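You operate a simulated robot arm through the tools that you are given. There is no shell and no other tool. Be economical: measure what you need, move in short steps, check, and stop when the job is done.

The job below is to be done with a simulated two-armed robot. You get a single attempt, and the scene is never put back.

TASK
Mark the green note in black and stick it on the converter.
Fine: marker back. Set down upright: black marker.

The check looks at the end state, three seconds after you hand in, the way a careful person would. Anything else that was tipped, shoved, dropped, spilled or broken makes it a failure.

THE ROBOT
Two 7-joint arms with two-finger grippers on one trunk that stands fixed in place. Base frame: the origin is at the foot of the trunk, x ahead of it, y to its left, z up. Units: m, degrees, N and s.
The left shoulder is at [0.07, 0.139, 1.122], the right one opposite. With the tool pointing down near the work surface each hand reaches from about 0.38 to 0.76 m from the base axis, measured 20 degrees to its own side. Payload 3.43 kg a hand.
The TCP of each hand is the grasp point between the finger pads, 0.03 m short of the fingertips. In the tool frame z runs along the fingers and y along their closing line. The gripper opens to 0.104 m. The gripper's body begins 0.057 m behind the TCP.
Orientation is that of the tool frame in the base frame, as a unit quaternion [x, y, z, w]. With the fingers straight down and closing along the base's y, the tool's x points along the base's -x, its y along +y and its z along -z.

THE INTERFACE
- The arms move only by the tool play_rows. It takes "left_targets", "right_targets" or both (then of equal length, played together; a hand with none holds still); each is a list of rows, each a list of 7 numbers: the shift along the base's x, y, z in mm, then the turn, a rotation vector about the base's x, y, z in degrees, then the opening, from 0 (shut) to 1 (fully open). In form: [[x, y, z, ax, ay, az, fingers], ...]. A call has 1 to 8 rows; each row is the pose to reach, as a shift and turn from the pose commanded when the call began. A row lasts 0.2 s, in which the tool goes at most 0.05 m and 8.6 degrees; a call with a longer step from one row to the next is refused whole, and so is a gripper value outside its range. A pose out of reach is approached as far as the arm can. The call stops where the force on the tool passes 40 N (or 10 N more than at its start, if that is more) or the arm is blocked; 0.2 s more then pass. The fingers move at their own pace (about 0.045 m/s each) and stop on an object; they squeeze with about 35 N. The grip force told is the motor's: it shows also when the fingers shut on nothing. Time passes only in rows, and 0.2 s behind the last, so rows that repeat a pose let the fingers close. The reply holds the time, the measured pose of the TCP, the force on the tool along the base axes, the opening and the grip force, in the units named above and with some noise, with the torque about the TCP (base axes, N m) and any sound that the robot's microphone picked up, and new pictures: "show" is both (left out), scene, wrist or none (wrist: the cameras of the hands that moved).
- Cameras (640 x 400 px; columns grow to the right, rows downward): "scene" is now at [0.139, 0.0266, 1.3481]; the picture's right is [0.45, -0.89, 0.00], its down [-0.47, -0.24, -0.85] and it looks along [0.76, 0.38, -0.53] (base axes); focal length 318 px, centre (320, 200). "left" rides on the left gripper at [0.067, -0.018, -0.09] in its tool frame; the picture's right is [0.25, 0.97, 0.00], its down [-0.73, 0.19, -0.66] and it looks along [-0.64, 0.17, 0.75] (tool axes); focal length 218 px, centre (320, 200). "right" rides on the right gripper at [0.067, 0.018, -0.09] in its tool frame; the picture's right is [-0.25, 0.97, 0.00], its down [-0.73, -0.19, -0.66] and it looks along [-0.64, -0.17, 0.75] (tool axes); focal length 218 px, centre (320, 200). There is no depth. A picture from a camera that has moved, and an enlarged one, comes with that camera's place and axes in the base frame and with its lens. The place of the scene camera against the robot may be out by one fixed shift of up to 0.025 m in any direction.
- move_column(by): slides the trunk up (or, below 0, down) by that many m; the arms and the scene camera ride with it, the base frame stays. It gives what a move gives, with no picture.
- aim_head(pan, tilt): turns the head with the scene camera to pan (to the left, within 86 degrees either way) and tilt (down, from -29 to 69), counted from straight ahead of the robot. It gives what a move gives, and a new picture of the scene camera.
- close_up(camera, box): a new picture of the part [left, top, right, bottom] of that camera's present view, enlarged. No time passes.
- sign_off(): hands the job in; it is judged then, once.

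Work in short steps. Places have to be worked out from the pictures, the camera data and where the tool is seen: move nearer, look again, correct. Check each grasp and each placing, and mend what went wrong. You have 120 turns and 200 pictures in all, those below and enlarged ones among them. Open the grippers and draw the arms clear of the work before you hand the job in, unless the task says otherwise; then end with one line.

The tools are called by a JSON object that holds its "fn" and its "kwargs". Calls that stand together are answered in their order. play_rows: Moves the arms, as the interface text tells. Its arguments: {"type":"object","properties":{"left_targets":{"type":"array","items":{"type":"array","items":{"type":"number"}}},"right_targets":{"type":"array","items":{"type":"array","items":{"type":"number"}}},"show":{"type":"string","enum":["both","scene","wrist","none"]}},"required":[]} The other tools are called the same way: move_column (by) slides the trunk up or down; aim_head (pan, tilt) turns the head that bears the scene camera; close_up (camera, box) takes an enlarged picture of a part of a camera's view; sign_off () hands the job in.

At the start:

```text
time: 0.0
left_ee_pos: [0.2889, 0.3382, 1.1362]
left_orientation: [0.0, 1.0, 0.0, 0.001]
left_ft_force: [0.5, 1.0, -0.2]
left_wrist_torque: [-0.01, -0.01, 0.0]
left_gripper_width: 0.104
left_gripper_force: 0.0
right_ee_pos: [0.3763, 0.0256, 1.2116]
right_orientation: [0.0, 1.0, 0.0, 0.0]
right_ft_force: [-0.5, 0.0, -0.2]
right_wrist_torque: [0.05, 0.01, 0.01]
right_gripper_width: 0.1037
right_gripper_force: 0.1
trunk travel left (down, up): [-0.617, 0.323]
head pan, tilt: [26.7, 32.1]
```

scene: 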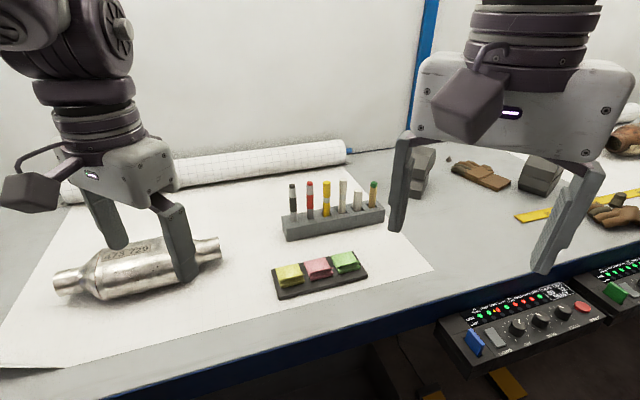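
right: 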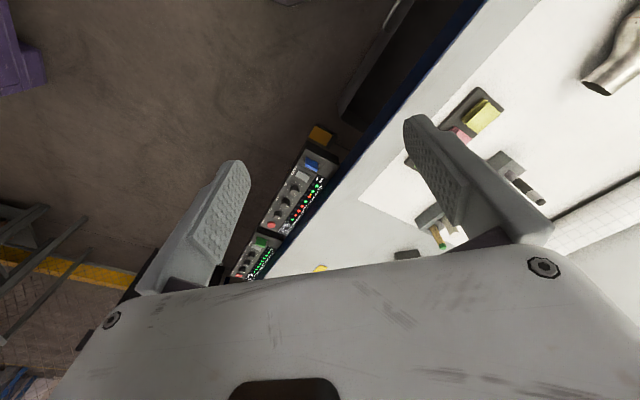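
left: 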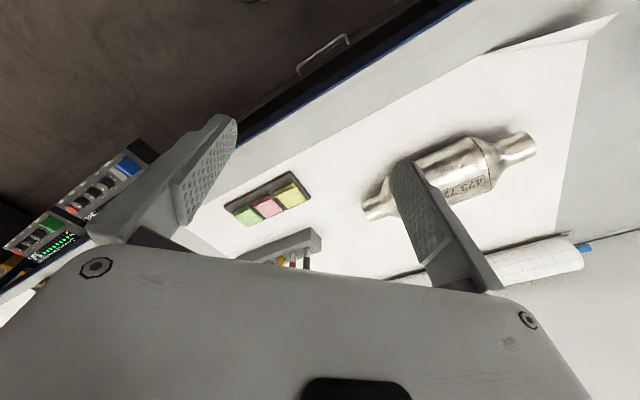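

The rack of markers, the note tray and the converter are all in view. I enlarge them for detail.

{"fn": "close_up", "kwargs": {"camera": "scene", "box": [260, 160, 400, 310]}}

{"fn": "close_up", "kwargs": {"camera": "left", "box": [200, 120, 560, 290]}}

```text
2.67 times, centred on (330, 235) of scene
camera zoom: at [0.139, 0.0266, 1.3481], right [0.45, -0.89, 0.0], down [-0.47, -0.24, -0.85], along [0.76, 0.38, -0.53], focal length 848 px, centre (293, 107)
```

zoom: 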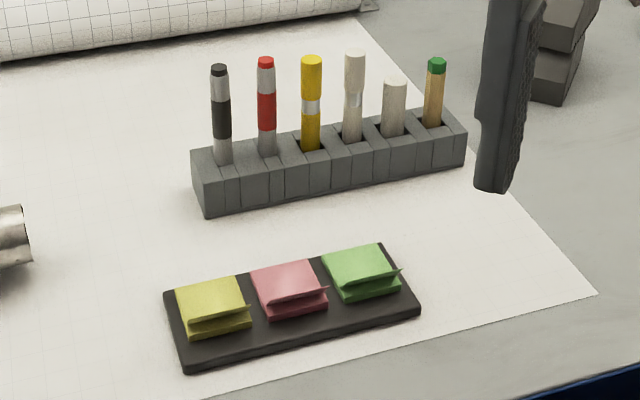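

```text
1.78 times, centred on (380, 205) of left
camera zoom: at [0.2217, 0.3202, 1.2261], right [-0.25, 0.97, 0.0], down [0.73, 0.19, 0.66], along [0.64, 0.17, -0.75], focal length 388 px, centre (213, 191)
```

zoom: 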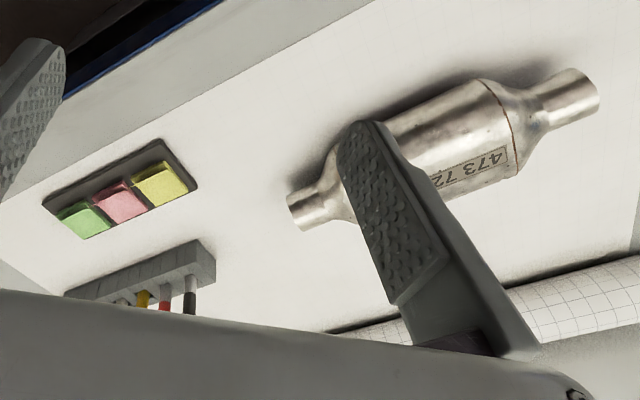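

Triangulating puts the notes near z≈0.79, with green at about (0.71,0.24), and the rack near (0.77,0.43), which is far out. I move the left wrist camera closer to the rack and notes.

{"fn": "play_rows", "kwargs": {"left_targets": [[40, 0, -10, 0, 0, 0, 1], [80, 0, -20, 0, 0, 0, 1], [120, 0, -30, 0, 0, 0, 1], [160, 0, -40, 0, 0, 0, 1], [200, 0, -50, 0, 0, 0, 1]], "show": "both"}}

```text
time: 1.2
left_ee_pos: [0.4911, 0.3379, 1.0851]
left_orientation: [-0.001, 1.0, -0.001, -0.001]
left_ft_force: [-0.3, 0.1, -0.4]
left_wrist_torque: [0.0, 0.06, 0.0]
left_gripper_width: 0.104
left_gripper_force: 0.0
right_ee_pos: [0.3795, 0.0268, 1.2115]
right_orientation: [-0.002, 1.0, -0.001, -0.002]
right_ft_force: [0.8, 0.6, 0.2]
right_wrist_torque: [-0.01, 0.06, 0.0]
right_gripper_width: 0.1043
right_gripper_force: 0.1
trunk travel left (down, up): [-0.617, 0.323]
head pan, tilt: [26.7, 32.1]
camera scene: at [0.1422, 0.0271, 1.3477], right [0.45, -0.89, 0.0], down [-0.48, -0.24, -0.85], along [0.76, 0.38, -0.53], focal length 318 px, centre (320, 200)
camera left: at [0.4245, 0.3206, 1.1744], right [-0.25, 0.97, 0.0], down [0.73, 0.19, 0.66], along [0.63, 0.17, -0.76], focal length 218 px, centre (320, 200)
```

scene: 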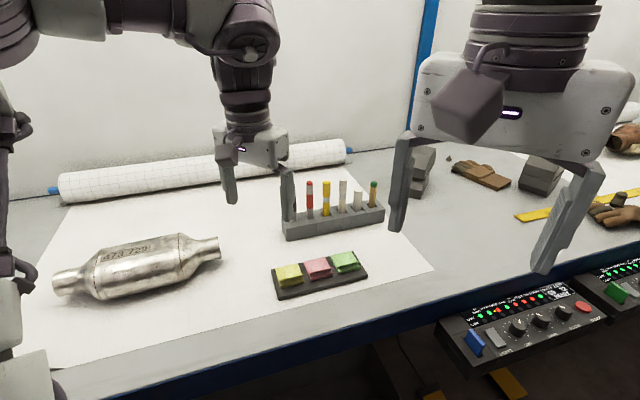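
left: 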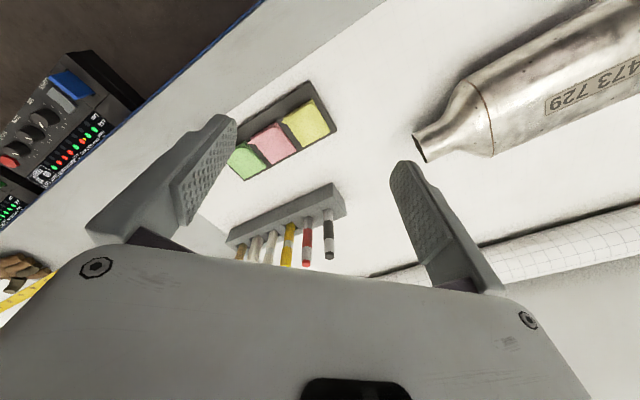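

{"fn": "close_up", "kwargs": {"camera": "left", "box": [200, 70, 360, 270]}}

{"fn": "close_up", "kwargs": {"camera": "scene", "box": [20, 210, 240, 320]}}

```text
2.00 times, centred on (280, 170) of left
camera zoom: at [0.4245, 0.3206, 1.1744], right [-0.25, 0.97, 0.0], down [0.73, 0.19, 0.66], along [0.63, 0.17, -0.76], focal length 436 px, centre (400, 260)
```

zoom: 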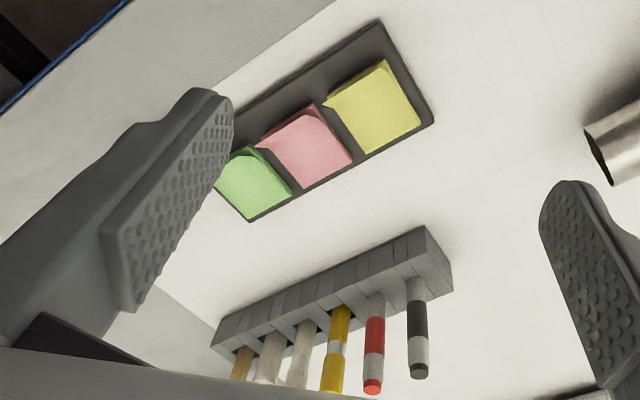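

```text
2.91 times, centred on (130, 265) of scene
camera zoom: at [0.1422, 0.0271, 1.3477], right [0.45, -0.89, 0.0], down [-0.48, -0.24, -0.85], along [0.76, 0.38, -0.53], focal length 925 px, centre (873, 11)
```

zoom: 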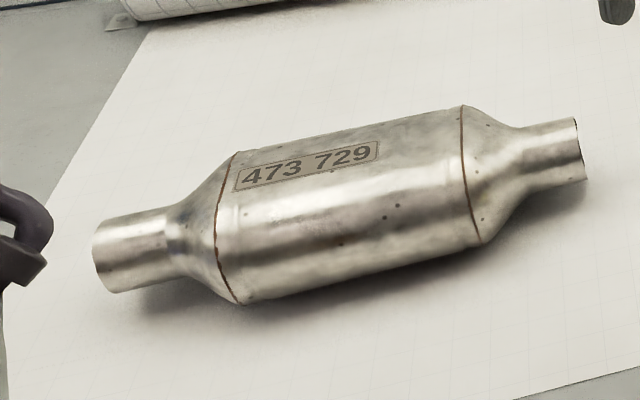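

The black marker stands at about (0.79, 0.44) with its top near z≈0.906, and the rack runs along (0.7,-0.7). I tilt the left tool 50° forward and yaw it 45°, so it can grip the upright marker square to the rack.

{"fn": "play_rows", "kwargs": {"left_targets": [[12, -5, -6, 2.45, -5.91, 5.25, 0.48], [25, -10, -12, 4.9, -11.82, 10.5, 0.48], [37, -15, -18, 7.35, -17.7, 15.77, 0.48], [50, -20, -25, 9.8, -23.65, 21.0, 0.48], [62, -25, -31, 12.25, -29.56, 26.28, 0.48], [75, -30, -37, 14.7, -35.5, 31.5, 0.48], [87, -35, -43, 17.15, -41.4, 36.8, 0.48], [100, -40, -50, 19.6, -47.3, 42.05, 0.48]], "show": "both"}}

```text
time: 3.0
left_ee_pos: [0.6851, 0.3871, 1.0516]
left_orientation: [-0.344, 0.839, 0.154, 0.393]
left_ft_force: [-0.1, 0.5, -0.4]
left_wrist_torque: [0.02, -0.01, 0.0]
left_gripper_width: 0.0498
left_gripper_force: 0.1
left hand out of reach, approached as far as the arm can: row 5, 6, 7, 8
right_ee_pos: [0.3748, 0.0288, 1.2122]
right_orientation: [-0.002, 1.0, 0.0, 0.0]
right_ft_force: [-1.6, -0.9, -0.7]
right_wrist_torque: [0.01, -0.04, -0.01]
right_gripper_width: 0.1039
right_gripper_force: 0.1
trunk travel left (down, up): [-0.617, 0.323]
head pan, tilt: [26.7, 32.1]
camera scene: at [0.138, 0.0296, 1.3481], right [0.45, -0.89, 0.0], down [-0.47, -0.24, -0.85], along [0.76, 0.38, -0.53], focal length 318 px, centre (320, 200)
camera left: at [0.6165, 0.2959, 1.0564], right [-0.79, 0.58, -0.2], down [-0.16, 0.12, 0.98], along [0.59, 0.81, 0.0], focal length 218 px, centre (320, 200)
```

scene: 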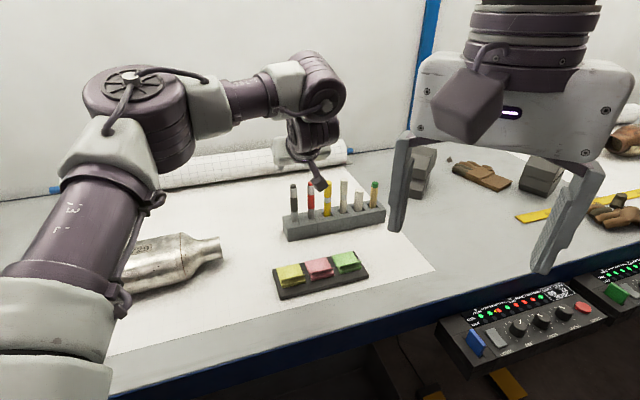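
left: 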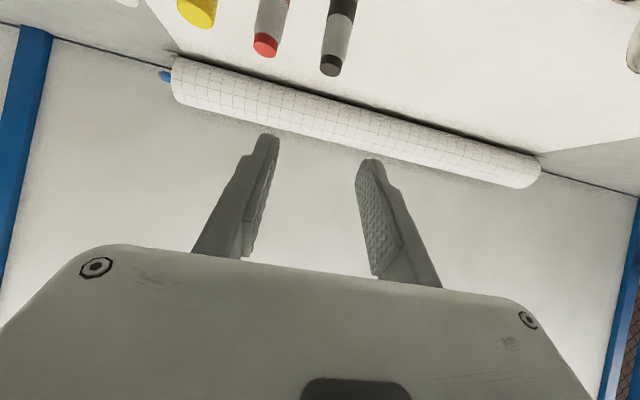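

The orientation was reached, but the position was clipped because it was too near the body. I probe with a small step to see which reference pose is in force.

{"fn": "play_rows", "kwargs": {"left_targets": [[0, 0, -20, 0, 0, 0, 0.48], [0, 0, -40, 0, 0, 0, 0.48]], "show": "none"}}

```text
time: 3.6
left_ee_pos: [0.6915, 0.4027, 1.0227]
left_orientation: [-0.347, 0.837, 0.161, 0.39]
left_ft_force: [-0.3, -0.2, 0.6]
left_wrist_torque: [0.0, 0.0, 0.0]
left_gripper_width: 0.0499
left_gripper_force: 0.1
left hand out of reach, approached as far as the arm can: row 1, 2
right_ee_pos: [0.3754, 0.0286, 1.2123]
right_orientation: [-0.001, 1.0, 0.0, 0.001]
right_ft_force: [0.3, -1.1, 0.8]
right_wrist_torque: [0.04, 0.03, 0.01]
right_gripper_width: 0.1038
right_gripper_force: 0.0
trunk travel left (down, up): [-0.617, 0.323]
head pan, tilt: [26.7, 32.1]
```

The reference is the commanded pose. I move the command out to a reachable place nearer the marker but still above it, then check.

{"fn": "play_rows", "kwargs": {"left_targets": [[30, 30, 10, 0, 0, 0, 0.48], [60, 60, 20, 0, 0, 0, 0.48], [90, 85, 25, 0, 0, 0, 0.48], [119, 100, 30, 0, 0, 0, 0.48], [119, 100, 30, 0, 0, 0, 0.48]], "show": "none"}}

```text
time: 4.8
left_ee_pos: [0.7347, 0.5072, 1.0525]
left_orientation: [-0.346, 0.838, 0.161, 0.391]
left_ft_force: [-0.3, -0.2, -0.1]
left_wrist_torque: [0.05, -0.02, 0.0]
left_gripper_width: 0.05
left_gripper_force: 0.1
left hand out of reach, approached as far as the arm can: row 1, 2, 3, 4, 5
right_ee_pos: [0.3755, 0.0262, 1.2135]
right_orientation: [0.0, 1.0, -0.001, 0.0]
right_ft_force: [0.2, -1.0, 1.0]
right_wrist_torque: [0.0, 0.01, 0.02]
right_gripper_width: 0.1039
right_gripper_force: 0.0
trunk travel left (down, up): [-0.617, 0.323]
head pan, tilt: [26.7, 32.1]
```

It seems the 45° yaw is awkward for the wrist. I turn back to about 25° yaw, which is nearly radial, and move to a safer position above and behind the marker.

{"fn": "play_rows", "kwargs": {"left_targets": [[-10, -25, -5, 0, 0, -5, 0.4], [-20, -50, -10, 0, 0, -10, 0.4], [-30, -75, -20, 0, 0, -15, 0.4], [-35, -107, -30, 0, 0, -20, 0.4], [-35, -107, -30, 0, 0, -20, 0.4]], "show": "both"}}

```text
time: 6.0
left_ee_pos: [0.6998, 0.3997, 1.0228]
left_orientation: [-0.197, 0.885, 0.091, 0.413]
left_ft_force: [-0.2, 0.7, -0.3]
left_wrist_torque: [0.01, -0.06, 0.03]
left_gripper_width: 0.0416
left_gripper_force: 0.0
right_ee_pos: [0.3761, 0.0265, 1.2128]
right_orientation: [0.0, 1.0, 0.0, -0.001]
right_ft_force: [-0.7, 0.1, -0.4]
right_wrist_torque: [-0.03, -0.03, -0.01]
right_gripper_width: 0.104
right_gripper_force: 0.2
trunk travel left (down, up): [-0.617, 0.323]
head pan, tilt: [26.7, 32.1]
camera scene: at [0.1392, 0.0269, 1.348], right [0.45, -0.89, 0.0], down [-0.47, -0.24, -0.85], along [0.76, 0.38, -0.53], focal length 318 px, centre (320, 200)
camera left: at [0.6051, 0.3366, 1.029], right [-0.56, 0.81, -0.19], down [-0.11, 0.16, 0.98], along [0.82, 0.57, 0.0], focal length 218 px, centre (320, 200)
```

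scene: 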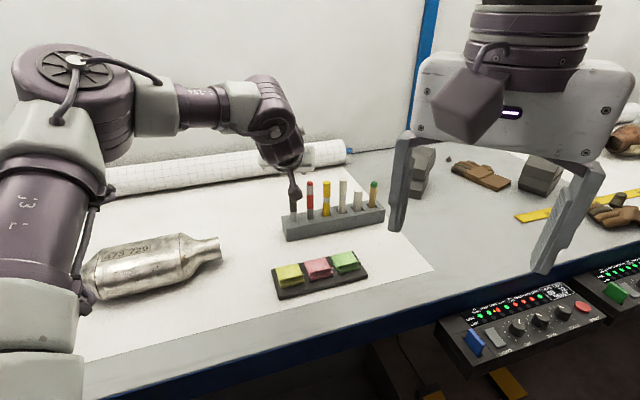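
left: 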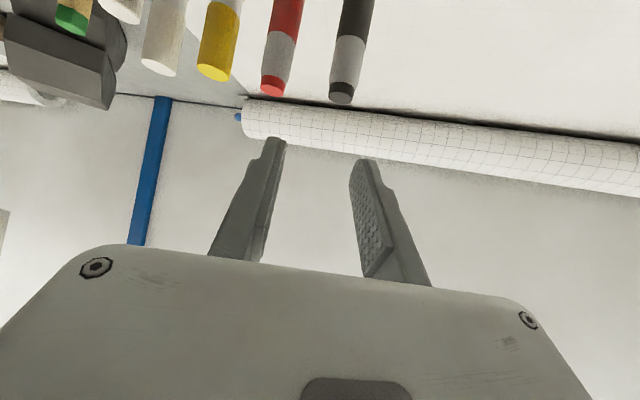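

Rays from three wrist views agree that the marker top is at (0.722, 0.418, 0.956), so the scene camera is offset and the table is at about 0.83. I back off and go down to a pre-grasp point 7 cm short of the marker.

{"fn": "play_rows", "kwargs": {"left_targets": [[-25, -10, 0, 0, 0, 0, 0.35], [-50, -17, -10, 0, 0, 0, 0.35], [-50, -17, -45, 0, 0, 0, 0.35], [-48, -16, -75, 0, 0, 0, 0.35], [-46, -15, -95, 0, 0, 0, 0.35]], "show": "both"}}

```text
time: 7.2
left_ee_pos: [0.6539, 0.3852, 0.9293]
left_orientation: [-0.196, 0.885, 0.09, 0.413]
left_ft_force: [0.8, -0.2, -0.2]
left_wrist_torque: [0.03, 0.0, -0.05]
left_gripper_width: 0.0362
left_gripper_force: 0.0
right_ee_pos: [0.3748, 0.0269, 1.2128]
right_orientation: [-0.001, 1.0, 0.0, 0.0]
right_ft_force: [0.5, -0.5, -0.3]
right_wrist_torque: [-0.02, -0.02, -0.01]
right_gripper_width: 0.1038
right_gripper_force: 0.0
trunk travel left (down, up): [-0.617, 0.323]
head pan, tilt: [26.7, 32.1]
camera scene: at [0.1394, 0.0269, 1.3481], right [0.45, -0.89, 0.0], down [-0.47, -0.24, -0.85], along [0.76, 0.38, -0.53], focal length 318 px, centre (320, 200)
camera left: at [0.5597, 0.3214, 0.9345], right [-0.56, 0.81, -0.19], down [-0.11, 0.16, 0.98], along [0.82, 0.57, 0.0], focal length 218 px, centre (320, 200)
```

scene: 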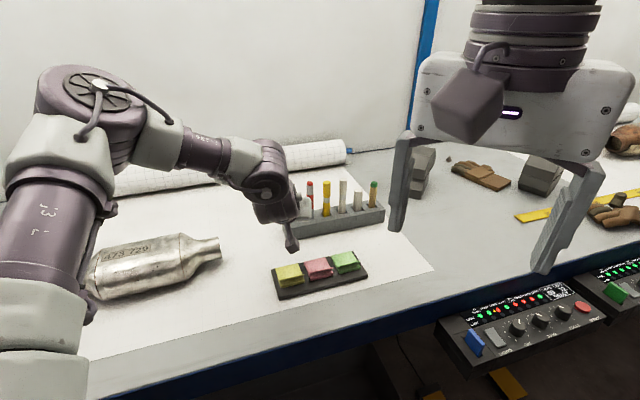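
left: 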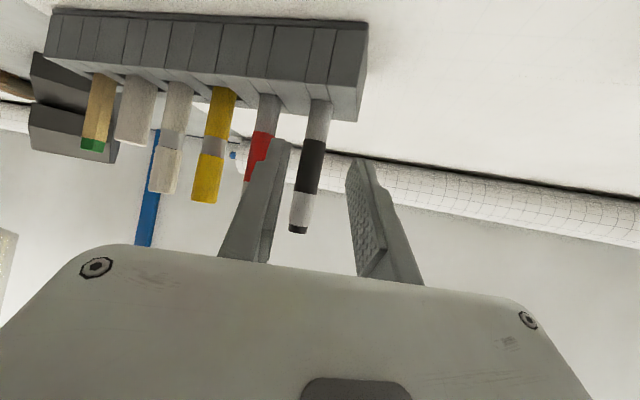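

The marker's top is at z≈0.96 and the rack top at about 0.855, and the marker sits straight ahead of the fingers at about 75 mm. I advance to the grasp point with the fingers still open.

{"fn": "play_rows", "kwargs": {"left_targets": [[15, 7, -10, 0, 0, 0, 0.35], [35, 16, -14, 0, 0, 0, 0.35], [52, 24, -14, 0, 0, 0, 0.35], [67, 31, -14, 0, 0, 0, 0.35]], "show": "both"}}

```text
time: 8.2
left_ee_pos: [0.721, 0.4148, 0.9135]
left_orientation: [-0.197, 0.885, 0.093, 0.412]
left_ft_force: [0.5, 0.2, -0.8]
left_wrist_torque: [0.0, 0.03, -0.04]
left_gripper_width: 0.0364
left_gripper_force: 0.0
right_ee_pos: [0.376, 0.0257, 1.2127]
right_orientation: [0.0, 1.0, -0.001, 0.0]
right_ft_force: [0.2, 0.8, 0.1]
right_wrist_torque: [-0.01, -0.01, 0.0]
right_gripper_width: 0.1038
right_gripper_force: 0.0
trunk travel left (down, up): [-0.617, 0.323]
head pan, tilt: [26.7, 32.1]
camera scene: at [0.1398, 0.0262, 1.348], right [0.45, -0.89, 0.0], down [-0.48, -0.24, -0.85], along [0.76, 0.38, -0.53], focal length 318 px, centre (320, 200)
camera left: at [0.6265, 0.3512, 0.9201], right [-0.56, 0.81, -0.19], down [-0.11, 0.16, 0.98], along [0.82, 0.57, 0.0], focal length 218 px, centre (320, 200)
```

scene: 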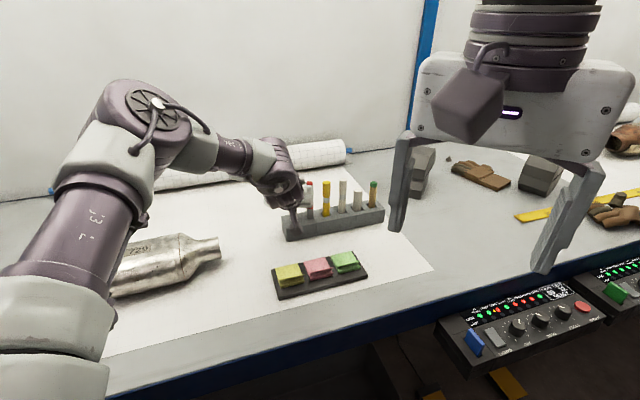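
left: 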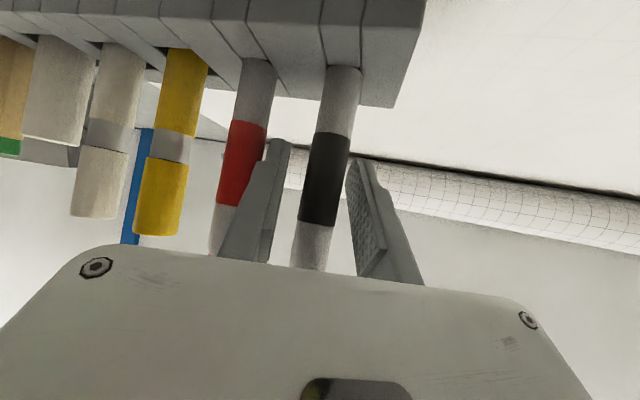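

The black marker is between the fingers, so I close and hold.

{"fn": "play_rows", "kwargs": {"left_targets": [[0, 0, 0, 0, 0, 0, 0.2], [0, 0, 0, 0, 0, 0, 0.1], [0, 0, 0, 0, 0, 0, 0], [0, 0, 0, 0, 0, 0, 0]], "show": "wrist"}}

```text
time: 9.2
left_ee_pos: [0.7199, 0.4146, 0.9153]
left_orientation: [-0.198, 0.885, 0.092, 0.412]
left_ft_force: [-0.3, 0.0, 1.6]
left_wrist_torque: [-0.07, 0.05, 0.01]
left_gripper_width: 0.0174
left_gripper_force: 35.1
right_ee_pos: [0.3744, 0.027, 1.2122]
right_orientation: [0.0, 1.0, 0.0, 0.0]
right_ft_force: [-0.1, 0.0, -0.3]
right_wrist_torque: [0.04, 0.01, -0.01]
right_gripper_width: 0.104
right_gripper_force: 0.1
trunk travel left (down, up): [-0.617, 0.323]
head pan, tilt: [26.7, 32.1]
camera left: at [0.626, 0.3512, 0.9209], right [-0.56, 0.81, -0.19], down [-0.11, 0.16, 0.98], along [0.82, 0.57, 0.0], focal length 218 px, centre (320, 200)
```

left: 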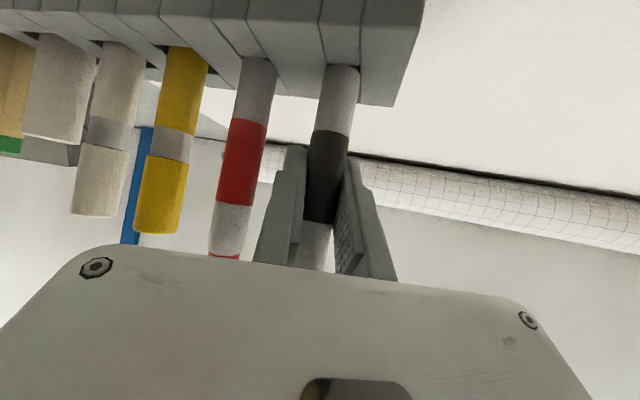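

Gripped, with a width of 17.4 mm. I lift slowly straight up out of the slot.

{"fn": "play_rows", "kwargs": {"left_targets": [[0, 0, 12, 0, 0, 0, 0], [0, 0, 28, 0, 0, 0, 0], [0, 0, 46, 0, 0, 0, 0], [0, 0, 65, 0, 0, 0, 0], [0, 0, 85, 0, 0, 0, 0], [0, 0, 105, 0, 0, 0, 0], [0, 0, 105, 0, 0, 0, 0]], "show": "both"}}

```text
time: 10.8
left_ee_pos: [0.7214, 0.415, 1.0202]
left_orientation: [-0.197, 0.884, 0.092, 0.413]
left_ft_force: [0.4, 0.5, -0.1]
left_wrist_torque: [-0.01, 0.03, -0.02]
left_gripper_width: 0.0174
left_gripper_force: 35.2
right_ee_pos: [0.3765, 0.0271, 1.2119]
right_orientation: [-0.001, 1.0, -0.001, 0.0]
right_ft_force: [0.7, 0.2, -0.2]
right_wrist_torque: [0.02, -0.03, -0.01]
right_gripper_width: 0.1038
right_gripper_force: 0.1
trunk travel left (down, up): [-0.617, 0.323]
head pan, tilt: [26.7, 32.1]
camera scene: at [0.1394, 0.0268, 1.348], right [0.45, -0.89, 0.0], down [-0.48, -0.24, -0.85], along [0.76, 0.38, -0.53], focal length 318 px, centre (320, 200)
camera left: at [0.6265, 0.3517, 1.0258], right [-0.56, 0.81, -0.19], down [-0.11, 0.16, 0.98], along [0.82, 0.57, 0.0], focal length 218 px, centre (320, 200)
```

scene: 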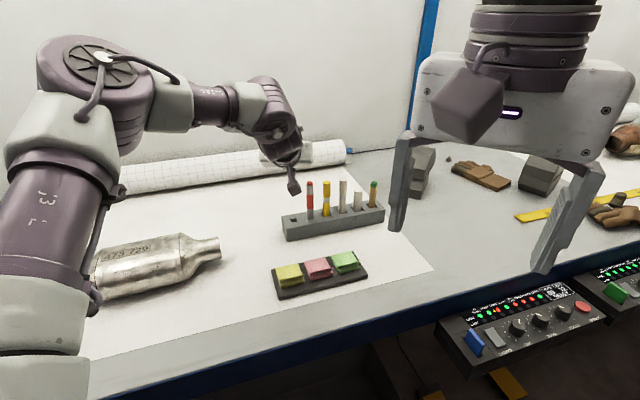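
left: 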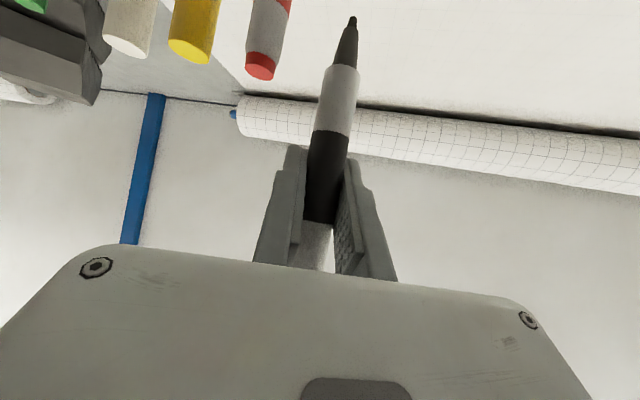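

The marker came out uncapped with its tip down, the tip about 90 mm below the TCP. I estimate the green note at (0.641, 0.247, 0.85), so I carry the marker back from the rack and hover over the note.

{"fn": "play_rows", "kwargs": {"left_targets": [[-20, -20, 0, 0, 0, 0, 0], [-40, -45, 0, 0, 0, -2, 0], [-52, -75, 0, 0, 0, -5, 0], [-62, -105, 0, 0, 0, -8, 0], [-70, -135, 0, 0, 0, -11, 0], [-77, -165, 0, 0, 0, -13, 0], [-77, -165, -25, 0, 0, -13, 0]], "show": "both"}}

```text
time: 12.4
left_ee_pos: [0.644, 0.2511, 0.9931]
left_orientation: [-0.096, 0.902, 0.044, 0.419]
left_ft_force: [-0.2, 0.2, -0.8]
left_wrist_torque: [0.0, 0.0, 0.01]
left_gripper_width: 0.0172
left_gripper_force: 35.2
right_ee_pos: [0.3778, 0.0272, 1.2127]
right_orientation: [-0.001, 1.0, 0.0, -0.001]
right_ft_force: [0.2, 0.8, -0.9]
right_wrist_torque: [0.0, -0.02, 0.04]
right_gripper_width: 0.1041
right_gripper_force: 0.1
trunk travel left (down, up): [-0.617, 0.323]
head pan, tilt: [26.7, 32.1]
camera scene: at [0.1401, 0.0273, 1.3479], right [0.45, -0.89, 0.0], down [-0.48, -0.24, -0.85], along [0.76, 0.38, -0.53], focal length 318 px, centre (320, 200)
camera left: at [0.5377, 0.2104, 0.9995], right [-0.36, 0.91, -0.19], down [-0.07, 0.18, 0.98], along [0.93, 0.37, 0.0], focal length 218 px, centre (320, 200)
```

scene: 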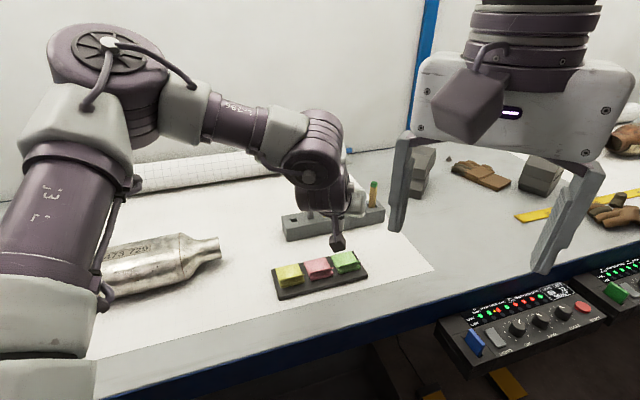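
left: 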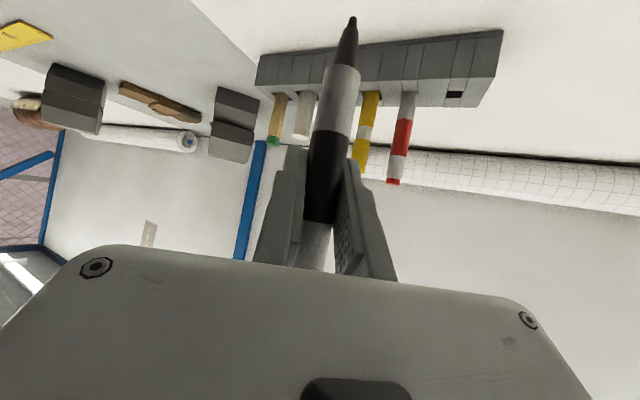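

{"fn": "close_up", "kwargs": {"camera": "scene", "box": [270, 180, 390, 300]}}

{"fn": "close_up", "kwargs": {"camera": "right", "box": [380, 60, 640, 260]}}

```text
3.33 times, centred on (330, 240) of scene
camera zoom: at [0.1401, 0.0273, 1.3479], right [0.45, -0.89, 0.0], down [-0.48, -0.24, -0.85], along [0.76, 0.38, -0.53], focal length 1060 px, centre (287, 67)
```

zoom: 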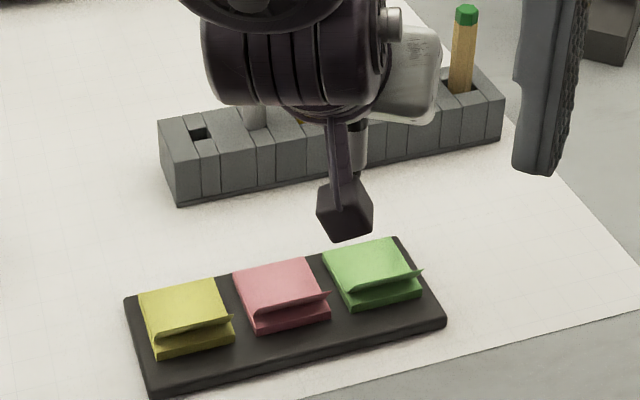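

```text
2.00 times, centred on (510, 160) of right
camera zoom: at [0.3089, 0.0442, 1.3015], right [0.25, 0.97, 0.0], down [0.73, -0.19, 0.66], along [0.63, -0.17, -0.75], focal length 436 px, centre (-60, 280)
```

zoom: 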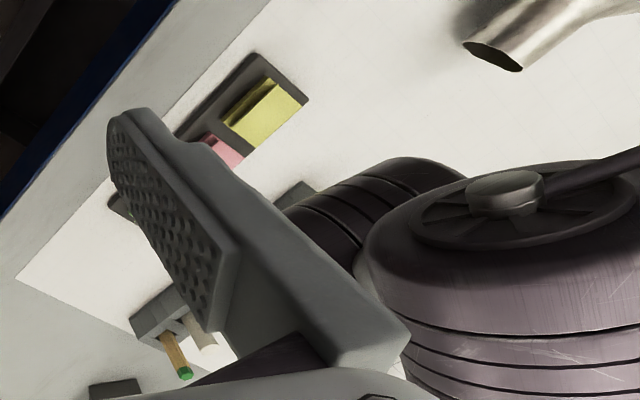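

The left hand blocks the scene view of the tip. I bring the right wrist camera round to look at the note and tip from the right side, keeping it clear of the left arm.

{"fn": "play_rows", "kwargs": {"right_targets": [[15, -10, -18, 0, 0, 8, 1], [30, -20, -37, 0, 0, 16, 1], [45, -30, -56, 0, 0, 24, 1], [60, -40, -75, 0, 0, 32, 1], [75, -48, -94, 0, 0, 40, 1], [90, -54, -113, 0, 0, 48, 1], [105, -57, -132, 0, 0, 56, 1], [120, -57, -150, 0, 0, 64, 1]], "show": "both"}}

```text
time: 14.2
left_ee_pos: [0.6441, 0.25, 0.9944]
left_orientation: [-0.096, 0.901, 0.044, 0.42]
left_ft_force: [0.1, 0.8, -0.9]
left_wrist_torque: [-0.02, -0.02, 0.0]
left_gripper_width: 0.0173
left_gripper_force: 35.1
right_ee_pos: [0.4968, -0.0295, 1.0613]
right_orientation: [-0.532, 0.847, 0.0, 0.0]
right_ft_force: [0.2, -0.1, 0.2]
right_wrist_torque: [0.03, 0.01, 0.0]
right_gripper_width: 0.1041
right_gripper_force: 0.1
trunk travel left (down, up): [-0.617, 0.323]
head pan, tilt: [26.7, 32.1]
camera scene: at [0.1403, 0.0268, 1.3479], right [0.45, -0.89, 0.0], down [-0.48, -0.24, -0.85], along [0.76, 0.38, -0.53], focal length 318 px, centre (320, 200)
camera right: at [0.451, -0.0837, 1.1519], right [-0.76, 0.65, 0.0], down [0.49, 0.57, 0.66], along [0.43, 0.5, -0.75], focal length 218 px, centre (320, 200)
```

scene: 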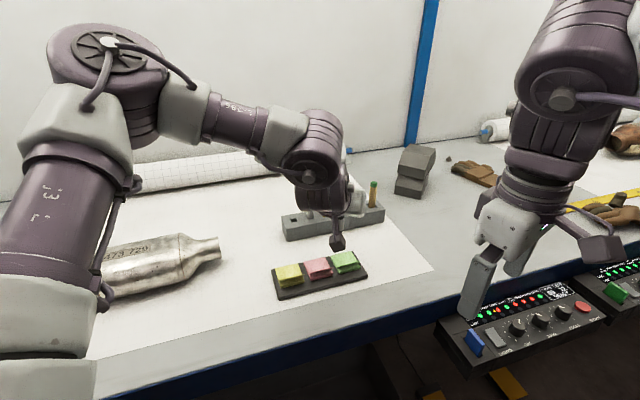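
right: 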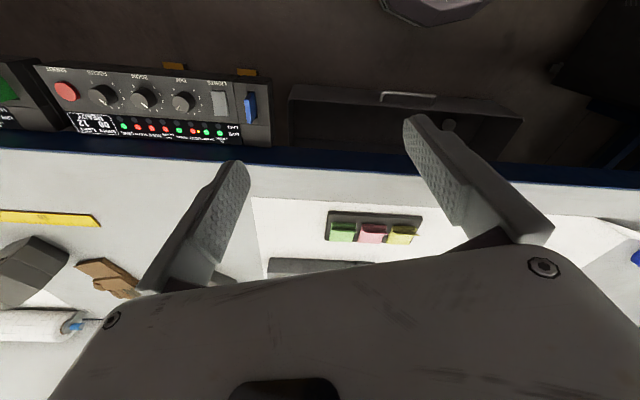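

The left hand and tip fall behind the right gripper's own body in this view. I tilt the right tool up by about 17° to bring them into frame.

{"fn": "play_rows", "kwargs": {"right_targets": [[0, 0, 15, 6.2, -5.3, 0, 1], [0, 0, 30, 12.6, -10.8, 0, 1]], "show": "wrist"}}

```text
time: 14.8
left_ee_pos: [0.6432, 0.2503, 0.9938]
left_orientation: [-0.095, 0.901, 0.045, 0.421]
left_ft_force: [0.6, -0.5, 0.0]
left_wrist_torque: [0.02, 0.02, 0.0]
left_gripper_width: 0.0174
left_gripper_force: 35.2
right_ee_pos: [0.4944, -0.0305, 1.0932]
right_orientation: [-0.524, 0.839, 0.044, 0.139]
right_ft_force: [-0.3, -0.5, 0.4]
right_wrist_torque: [0.0, -0.03, -0.01]
right_gripper_width: 0.1039
right_gripper_force: 0.1
trunk travel left (down, up): [-0.617, 0.323]
head pan, tilt: [26.7, 32.1]
camera right: at [0.435, -0.1024, 1.1586], right [-0.76, 0.65, 0.0], down [0.35, 0.4, 0.85], along [0.55, 0.64, -0.53], focal length 218 px, centre (320, 200)
```

right: 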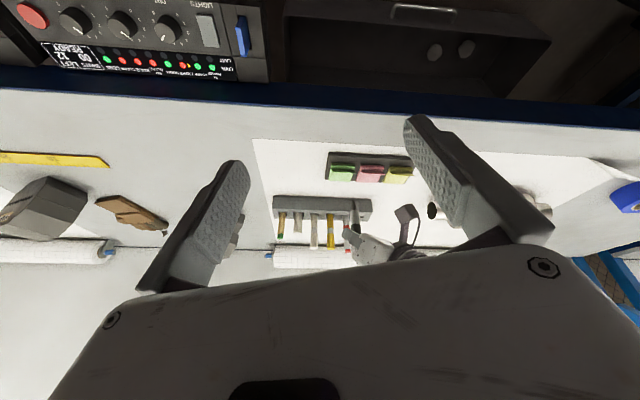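

{"fn": "close_up", "kwargs": {"camera": "right", "box": [260, 140, 440, 265]}}

```text
3.20 times, centred on (350, 202) of right
camera zoom: at [0.435, -0.1024, 1.1586], right [-0.76, 0.65, 0.0], down [0.35, 0.4, 0.85], along [0.55, 0.64, -0.53], focal length 698 px, centre (224, 192)
```

zoom: 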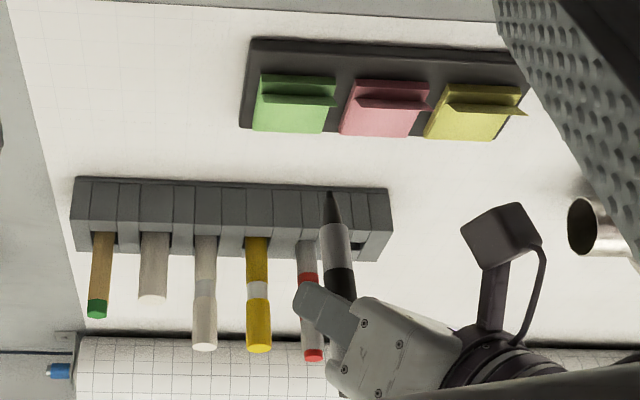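

The tip's pixel matches the computed tip (0.644,0.251,0.903). Triangulating the green note gives about (0.662,0.244), z≈0.82. I move over its flat rear half and lower to about 2 cm above it.

{"fn": "play_rows", "kwargs": {"left_targets": [[12, 0, -20, 0, 0, 0, 0], [22, -2, -40, 0, 0, 0, 0], [22, -2, -58, 0, 0, 0, 0]], "show": "none"}}

{"fn": "close_up", "kwargs": {"camera": "right", "box": [300, 140, 420, 240]}}

```text
time: 15.6
left_ee_pos: [0.6639, 0.2506, 0.938]
left_orientation: [-0.095, 0.901, 0.043, 0.421]
left_ft_force: [0.1, 0.9, -0.5]
left_wrist_torque: [0.02, 0.02, 0.02]
left_gripper_width: 0.0176
left_gripper_force: 35.0
right_ee_pos: [0.4958, -0.0294, 1.0932]
right_orientation: [-0.525, 0.839, 0.043, 0.138]
right_ft_force: [-0.4, -0.3, 0.8]
right_wrist_torque: [-0.01, 0.04, -0.01]
right_gripper_width: 0.104
right_gripper_force: 0.0
trunk travel left (down, up): [-0.617, 0.323]
head pan, tilt: [26.7, 32.1]
```

```text
4.00 times, centred on (360, 190) of right
camera zoom: at [0.435, -0.1004, 1.1587], right [-0.76, 0.65, 0.0], down [0.35, 0.41, 0.84], along [0.55, 0.64, -0.54], focal length 873 px, centre (160, 240)
```

zoom: 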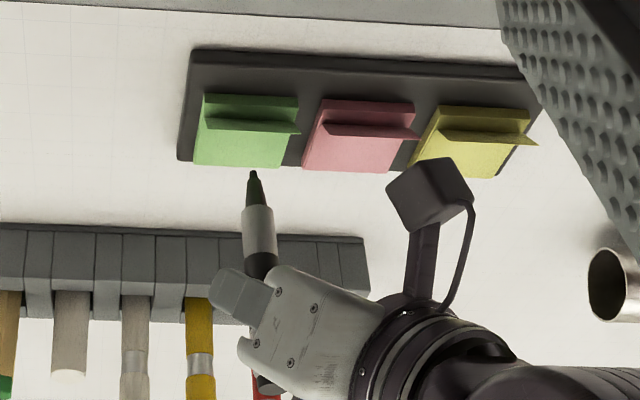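

The tip is on line. The flat centre of the green note projects to about (0.673,0.252), so I shift 9 mm and descend 15 mm.

{"fn": "play_rows", "kwargs": {"left_targets": [[9, 2, 0, 0, 0, 0, 0], [9, 2, -8, 0, 0, 0, 0], [9, 2, -15, 0, 0, 0, 0]], "show": "none"}}

{"fn": "close_up", "kwargs": {"camera": "right", "box": [310, 145, 380, 195]}}

```text
time: 16.4
left_ee_pos: [0.6694, 0.2592, 0.9307]
left_orientation: [-0.094, 0.902, 0.044, 0.42]
left_ft_force: [0.3, 0.8, -0.9]
left_wrist_torque: [-0.04, 0.03, 0.0]
left_gripper_width: 0.0172
left_gripper_force: 34.7
left hand out of reach, approached as far as the arm can: row 1, 2, 3
right_ee_pos: [0.4957, -0.0291, 1.092]
right_orientation: [-0.526, 0.839, 0.044, 0.137]
right_ft_force: [0.2, 0.6, -0.3]
right_wrist_torque: [-0.01, 0.01, 0.01]
right_gripper_width: 0.104
right_gripper_force: 0.0
trunk travel left (down, up): [-0.617, 0.323]
head pan, tilt: [26.7, 32.1]
```

```text
8.00 times, centred on (345, 170) of right
camera zoom: at [0.4352, -0.1009, 1.1586], right [-0.76, 0.65, 0.0], down [0.35, 0.41, 0.84], along [0.55, 0.64, -0.54], focal length 1746 px, centre (120, 440)
```

zoom: 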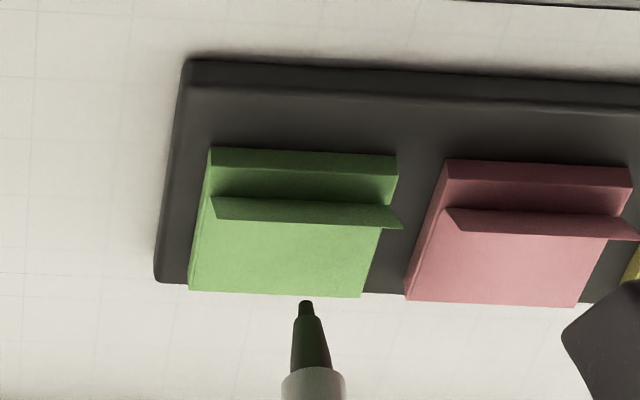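

The view is good, but the wrist hit a limit. I yaw 10° back about the marker's axis and bring the tip over the flat part of the note.

{"fn": "play_rows", "kwargs": {"left_targets": [[2, -3, 2, 0, 0, -5, 0], [3, -7, 2, 0, 0, -10, 0], [3, -7, -6, 0, 0, -12, 0]], "show": "none"}}

{"fn": "close_up", "kwargs": {"camera": "right", "box": [310, 145, 380, 195]}}

```text
time: 17.2
left_ee_pos: [0.6727, 0.2515, 0.9241]
left_orientation: [0.0, 0.907, 0.001, 0.422]
left_ft_force: [-0.3, 0.1, 0.4]
left_wrist_torque: [-0.04, 0.01, 0.01]
left_gripper_width: 0.0174
left_gripper_force: 35.0
right_ee_pos: [0.4962, -0.03, 1.0928]
right_orientation: [-0.524, 0.839, 0.043, 0.138]
right_ft_force: [-0.6, -0.3, 0.8]
right_wrist_torque: [0.0, -0.02, 0.03]
right_gripper_width: 0.104
right_gripper_force: 0.1
trunk travel left (down, up): [-0.617, 0.323]
head pan, tilt: [26.7, 32.1]
```

```text
8.00 times, centred on (345, 170) of right
camera zoom: at [0.4354, -0.1006, 1.1585], right [-0.76, 0.65, 0.0], down [0.35, 0.41, 0.84], along [0.55, 0.64, -0.54], focal length 1746 px, centre (120, 440)
```

zoom: 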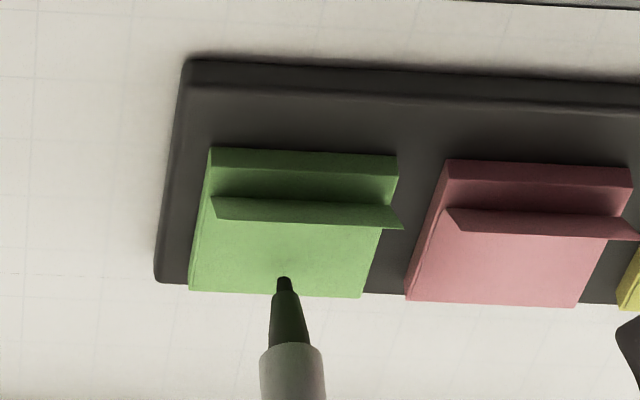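

The position was reached and the tip is just above the note. I lower gently, watching the force.

{"fn": "play_rows", "kwargs": {"left_targets": [[0, 0, -3, 0, 0, 0, 0], [0, 0, -5, 0, 0, 0, 0], [0, 0, -7, 0, 0, 0, 0]], "show": "none"}}

{"fn": "close_up", "kwargs": {"camera": "right", "box": [310, 145, 380, 195]}}

```text
time: 18.0
left_ee_pos: [0.6725, 0.2516, 0.9185]
left_orientation: [0.0, 0.906, -0.001, 0.424]
left_ft_force: [0.4, -0.2, 6.6]
left_wrist_torque: [0.08, 0.01, 0.01]
left_gripper_width: 0.0175
left_gripper_force: 35.2
right_ee_pos: [0.495, -0.0296, 1.094]
right_orientation: [-0.525, 0.839, 0.043, 0.138]
right_ft_force: [0.5, 0.2, 0.1]
right_wrist_torque: [0.0, -0.01, 0.0]
right_gripper_width: 0.104
right_gripper_force: 0.2
trunk travel left (down, up): [-0.617, 0.323]
head pan, tilt: [26.7, 32.1]
```

```text
8.00 times, centred on (345, 170) of right
camera zoom: at [0.4342, -0.101, 1.1591], right [-0.76, 0.65, 0.0], down [0.35, 0.41, 0.85], along [0.55, 0.64, -0.53], focal length 1746 px, centre (120, 440)
```

zoom: 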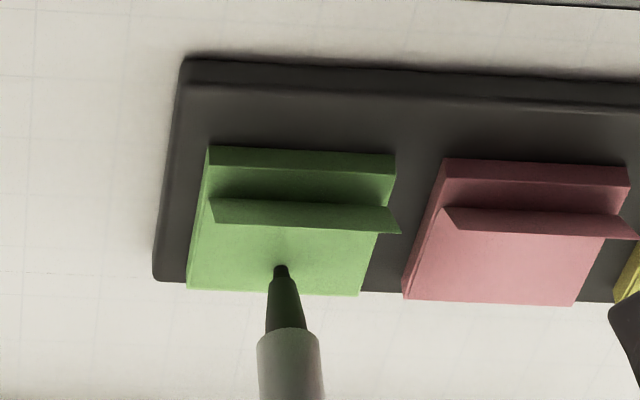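

Contact at 6.6 N. I ease off 1 mm and draw a short line along the note.

{"fn": "play_rows", "kwargs": {"left_targets": [[0, 0, 1, 0, 0, 0, 0], [-3, 3, 1, 0, 0, 0, 0], [-6, 6, 1, 0, 0, 0, 0], [-9, 9, 1, 0, 0, 0, 0], [-9, 9, 1, 0, 0, 0, 0]], "show": "none"}}

{"fn": "close_up", "kwargs": {"camera": "right", "box": [310, 145, 380, 195]}}

```text
time: 19.2
left_ee_pos: [0.6629, 0.2589, 0.9194]
left_orientation: [0.0, 0.906, 0.0, 0.422]
left_ft_force: [1.2, -1.8, 7.6]
left_wrist_torque: [-0.19, -0.12, 0.0]
left_gripper_width: 0.0174
left_gripper_force: 35.0
right_ee_pos: [0.4949, -0.0309, 1.0943]
right_orientation: [-0.525, 0.839, 0.043, 0.139]
right_ft_force: [0.1, 0.9, 0.7]
right_wrist_torque: [-0.02, -0.02, 0.0]
right_gripper_width: 0.1039
right_gripper_force: 0.0
trunk travel left (down, up): [-0.617, 0.323]
head pan, tilt: [26.7, 32.1]
```

```text
8.00 times, centred on (345, 170) of right
camera zoom: at [0.4343, -0.1015, 1.1589], right [-0.76, 0.65, 0.0], down [0.35, 0.41, 0.85], along [0.55, 0.64, -0.53], focal length 1746 px, centre (120, 440)
```

zoom: 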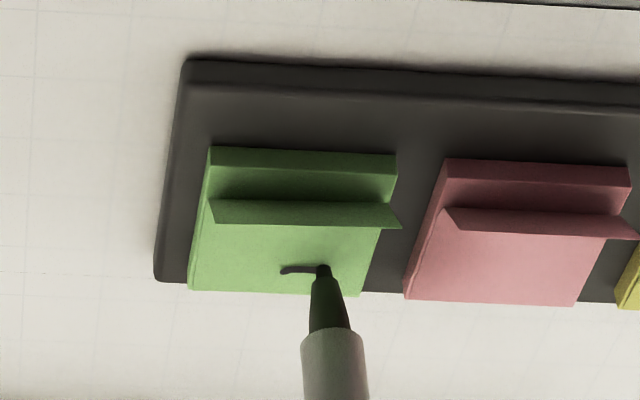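

A black line is appearing. I run back the other way to lengthen it, then lift off.

{"fn": "play_rows", "kwargs": {"left_targets": [[4, -3, 0, 0, 0, 0, 0], [8, -7, 0, 0, 0, 0, 0], [13, -12, 0, 0, 0, 0, 0], [18, -17, 0, 0, 0, 0, 0], [18, -17, 5, 0, 0, 0, 0], [18, -17, 30, 0, 0, 0, 0], [18, -17, 60, 0, 0, 0, 0], [18, -17, 90, 0, 0, 0, 0]], "show": "scene"}}

{"fn": "close_up", "kwargs": {"camera": "right", "box": [310, 145, 380, 195]}}

```text
time: 21.0
left_ee_pos: [0.6797, 0.2434, 1.0076]
left_orientation: [0.0, 0.907, 0.001, 0.422]
left_ft_force: [-1.1, -0.3, -0.1]
left_wrist_torque: [-0.02, 0.03, -0.03]
left_gripper_width: 0.0174
left_gripper_force: 35.0
right_ee_pos: [0.4946, -0.0305, 1.0926]
right_orientation: [-0.524, 0.839, 0.043, 0.138]
right_ft_force: [1.0, 0.9, 0.3]
right_wrist_torque: [-0.01, -0.02, 0.0]
right_gripper_width: 0.1041
right_gripper_force: 0.1
trunk travel left (down, up): [-0.617, 0.323]
head pan, tilt: [26.7, 32.1]
camera scene: at [0.1384, 0.0261, 1.3481], right [0.45, -0.89, 0.0], down [-0.47, -0.24, -0.85], along [0.76, 0.38, -0.53], focal length 318 px, centre (320, 200)
```

scene: 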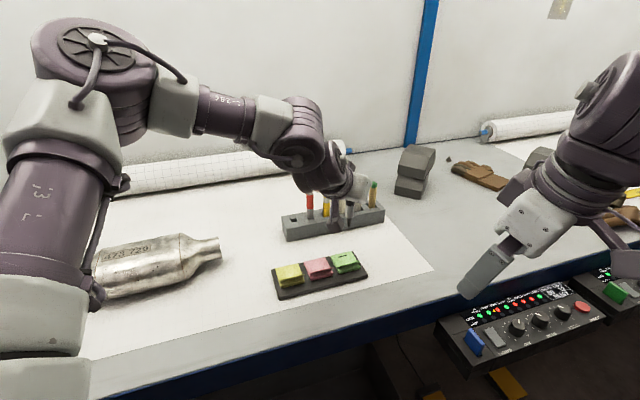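

```text
8.00 times, centred on (345, 170) of right
camera zoom: at [0.4344, -0.1012, 1.1588], right [-0.76, 0.65, 0.0], down [0.35, 0.41, 0.85], along [0.55, 0.64, -0.53], focal length 1746 px, centre (120, 440)
```

zoom: 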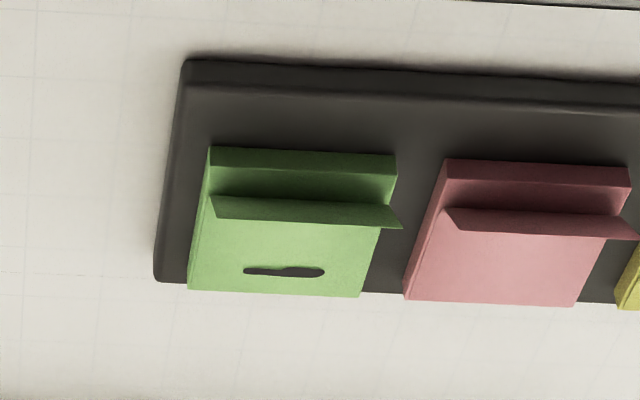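

The mark is clear and the tray hasn't moved. Next I bring the marker back in front of its slot with the 25° yaw restored.

{"fn": "play_rows", "kwargs": {"left_targets": [[-8, 20, 15, 0, 0, 4, 0], [-15, 45, 20, 0, 0, 8, 0], [-20, 75, 20, 0, 0, 13, 0], [-15, 110, 20, 0, 0, 18, 0], [0, 135, 20, 0, 0, 23, 0], [20, 153, 20, 0, 0, 25, 0], [41, 171, 20, 0, 0, 25, 0], [41, 171, 20, 0, 0, 25, 0]], "show": "both"}}

{"fn": "close_up", "kwargs": {"camera": "right", "box": [260, 140, 440, 265]}}

```text
time: 22.8
left_ee_pos: [0.7228, 0.4135, 1.0289]
left_orientation: [-0.197, 0.885, 0.092, 0.412]
left_ft_force: [0.0, 0.5, 0.1]
left_wrist_torque: [0.0, -0.01, -0.02]
left_gripper_width: 0.0175
left_gripper_force: 35.1
right_ee_pos: [0.4941, -0.0308, 1.0931]
right_orientation: [-0.525, 0.839, 0.044, 0.137]
right_ft_force: [0.4, -0.8, 0.1]
right_wrist_torque: [0.0, -0.01, 0.0]
right_gripper_width: 0.1039
right_gripper_force: 0.1
trunk travel left (down, up): [-0.617, 0.323]
head pan, tilt: [26.7, 32.1]
camera scene: at [0.1388, 0.0261, 1.3481], right [0.45, -0.89, 0.0], down [-0.47, -0.24, -0.85], along [0.76, 0.38, -0.53], focal length 318 px, centre (320, 200)
camera left: at [0.6282, 0.3499, 1.0342], right [-0.56, 0.81, -0.19], down [-0.11, 0.16, 0.98], along [0.82, 0.57, 0.0], focal length 218 px, centre (320, 200)
```

scene: 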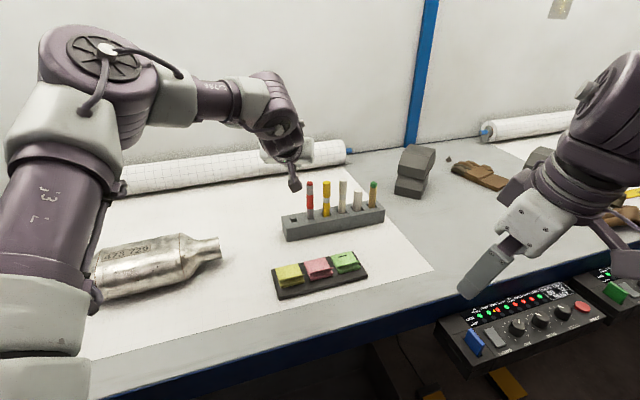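
left: 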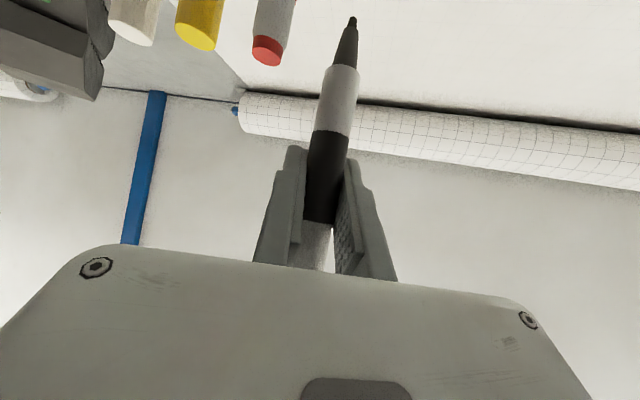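

```text
3.20 times, centred on (350, 202) of right
camera zoom: at [0.4348, -0.1012, 1.1587], right [-0.76, 0.65, 0.0], down [0.35, 0.41, 0.84], along [0.55, 0.64, -0.53], focal length 698 px, centre (224, 192)
```

zoom: 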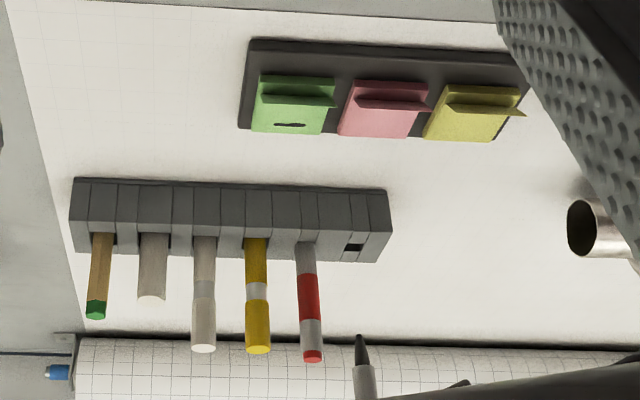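

The tip is at the same pixel as before, so the marker hasn't slipped. I lower to just above the slot and take readings to refine the alignment.

{"fn": "play_rows", "kwargs": {"left_targets": [[-1, 1, -20, 0, 0, 0, 0], [-1, 1, -45, 0, 0, 0, 0], [-1, 1, -60, 0, 0, 0, 0], [-1, 1, -60, 0, 0, 0, 0], [-1, 1, -60, 0, 0, 0, 0]], "show": "wrist"}}

{"fn": "close_up", "kwargs": {"camera": "right", "box": [320, 180, 400, 250]}}

```text
time: 24.0
left_ee_pos: [0.7205, 0.4153, 0.9678]
left_orientation: [-0.196, 0.885, 0.091, 0.412]
left_ft_force: [-1.0, 0.1, -0.6]
left_wrist_torque: [0.01, 0.03, 0.0]
left_gripper_width: 0.0173
left_gripper_force: 34.8
right_ee_pos: [0.4952, -0.0304, 1.0922]
right_orientation: [-0.524, 0.839, 0.043, 0.137]
right_ft_force: [-0.2, 0.9, -0.7]
right_wrist_torque: [0.0, -0.02, 0.01]
right_gripper_width: 0.1041
right_gripper_force: 0.1
trunk travel left (down, up): [-0.617, 0.323]
head pan, tilt: [26.7, 32.1]
camera left: at [0.6273, 0.3513, 0.9737], right [-0.56, 0.81, -0.19], down [-0.11, 0.16, 0.98], along [0.82, 0.57, 0.0], focal length 218 px, centre (320, 200)
```

left: 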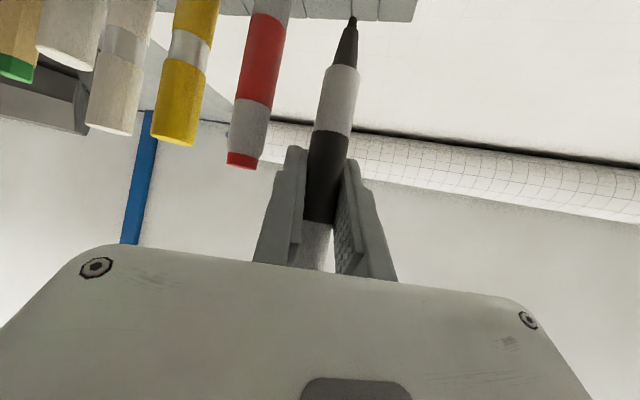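

```text
5.71 times, centred on (360, 215) of right
camera zoom: at [0.4352, -0.1008, 1.1586], right [-0.76, 0.65, 0.0], down [0.35, 0.41, 0.84], along [0.55, 0.64, -0.54], focal length 1247 px, centre (91, 114)
```

zoom: 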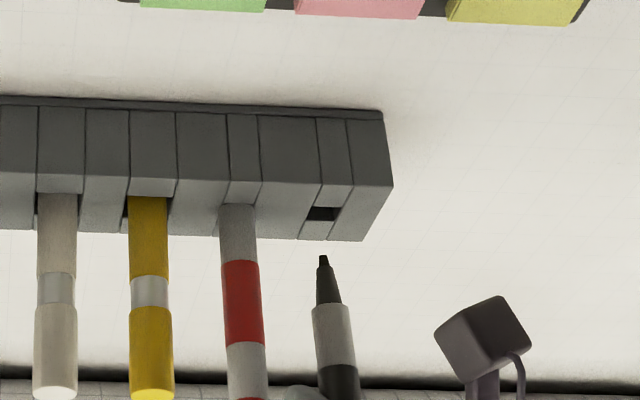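

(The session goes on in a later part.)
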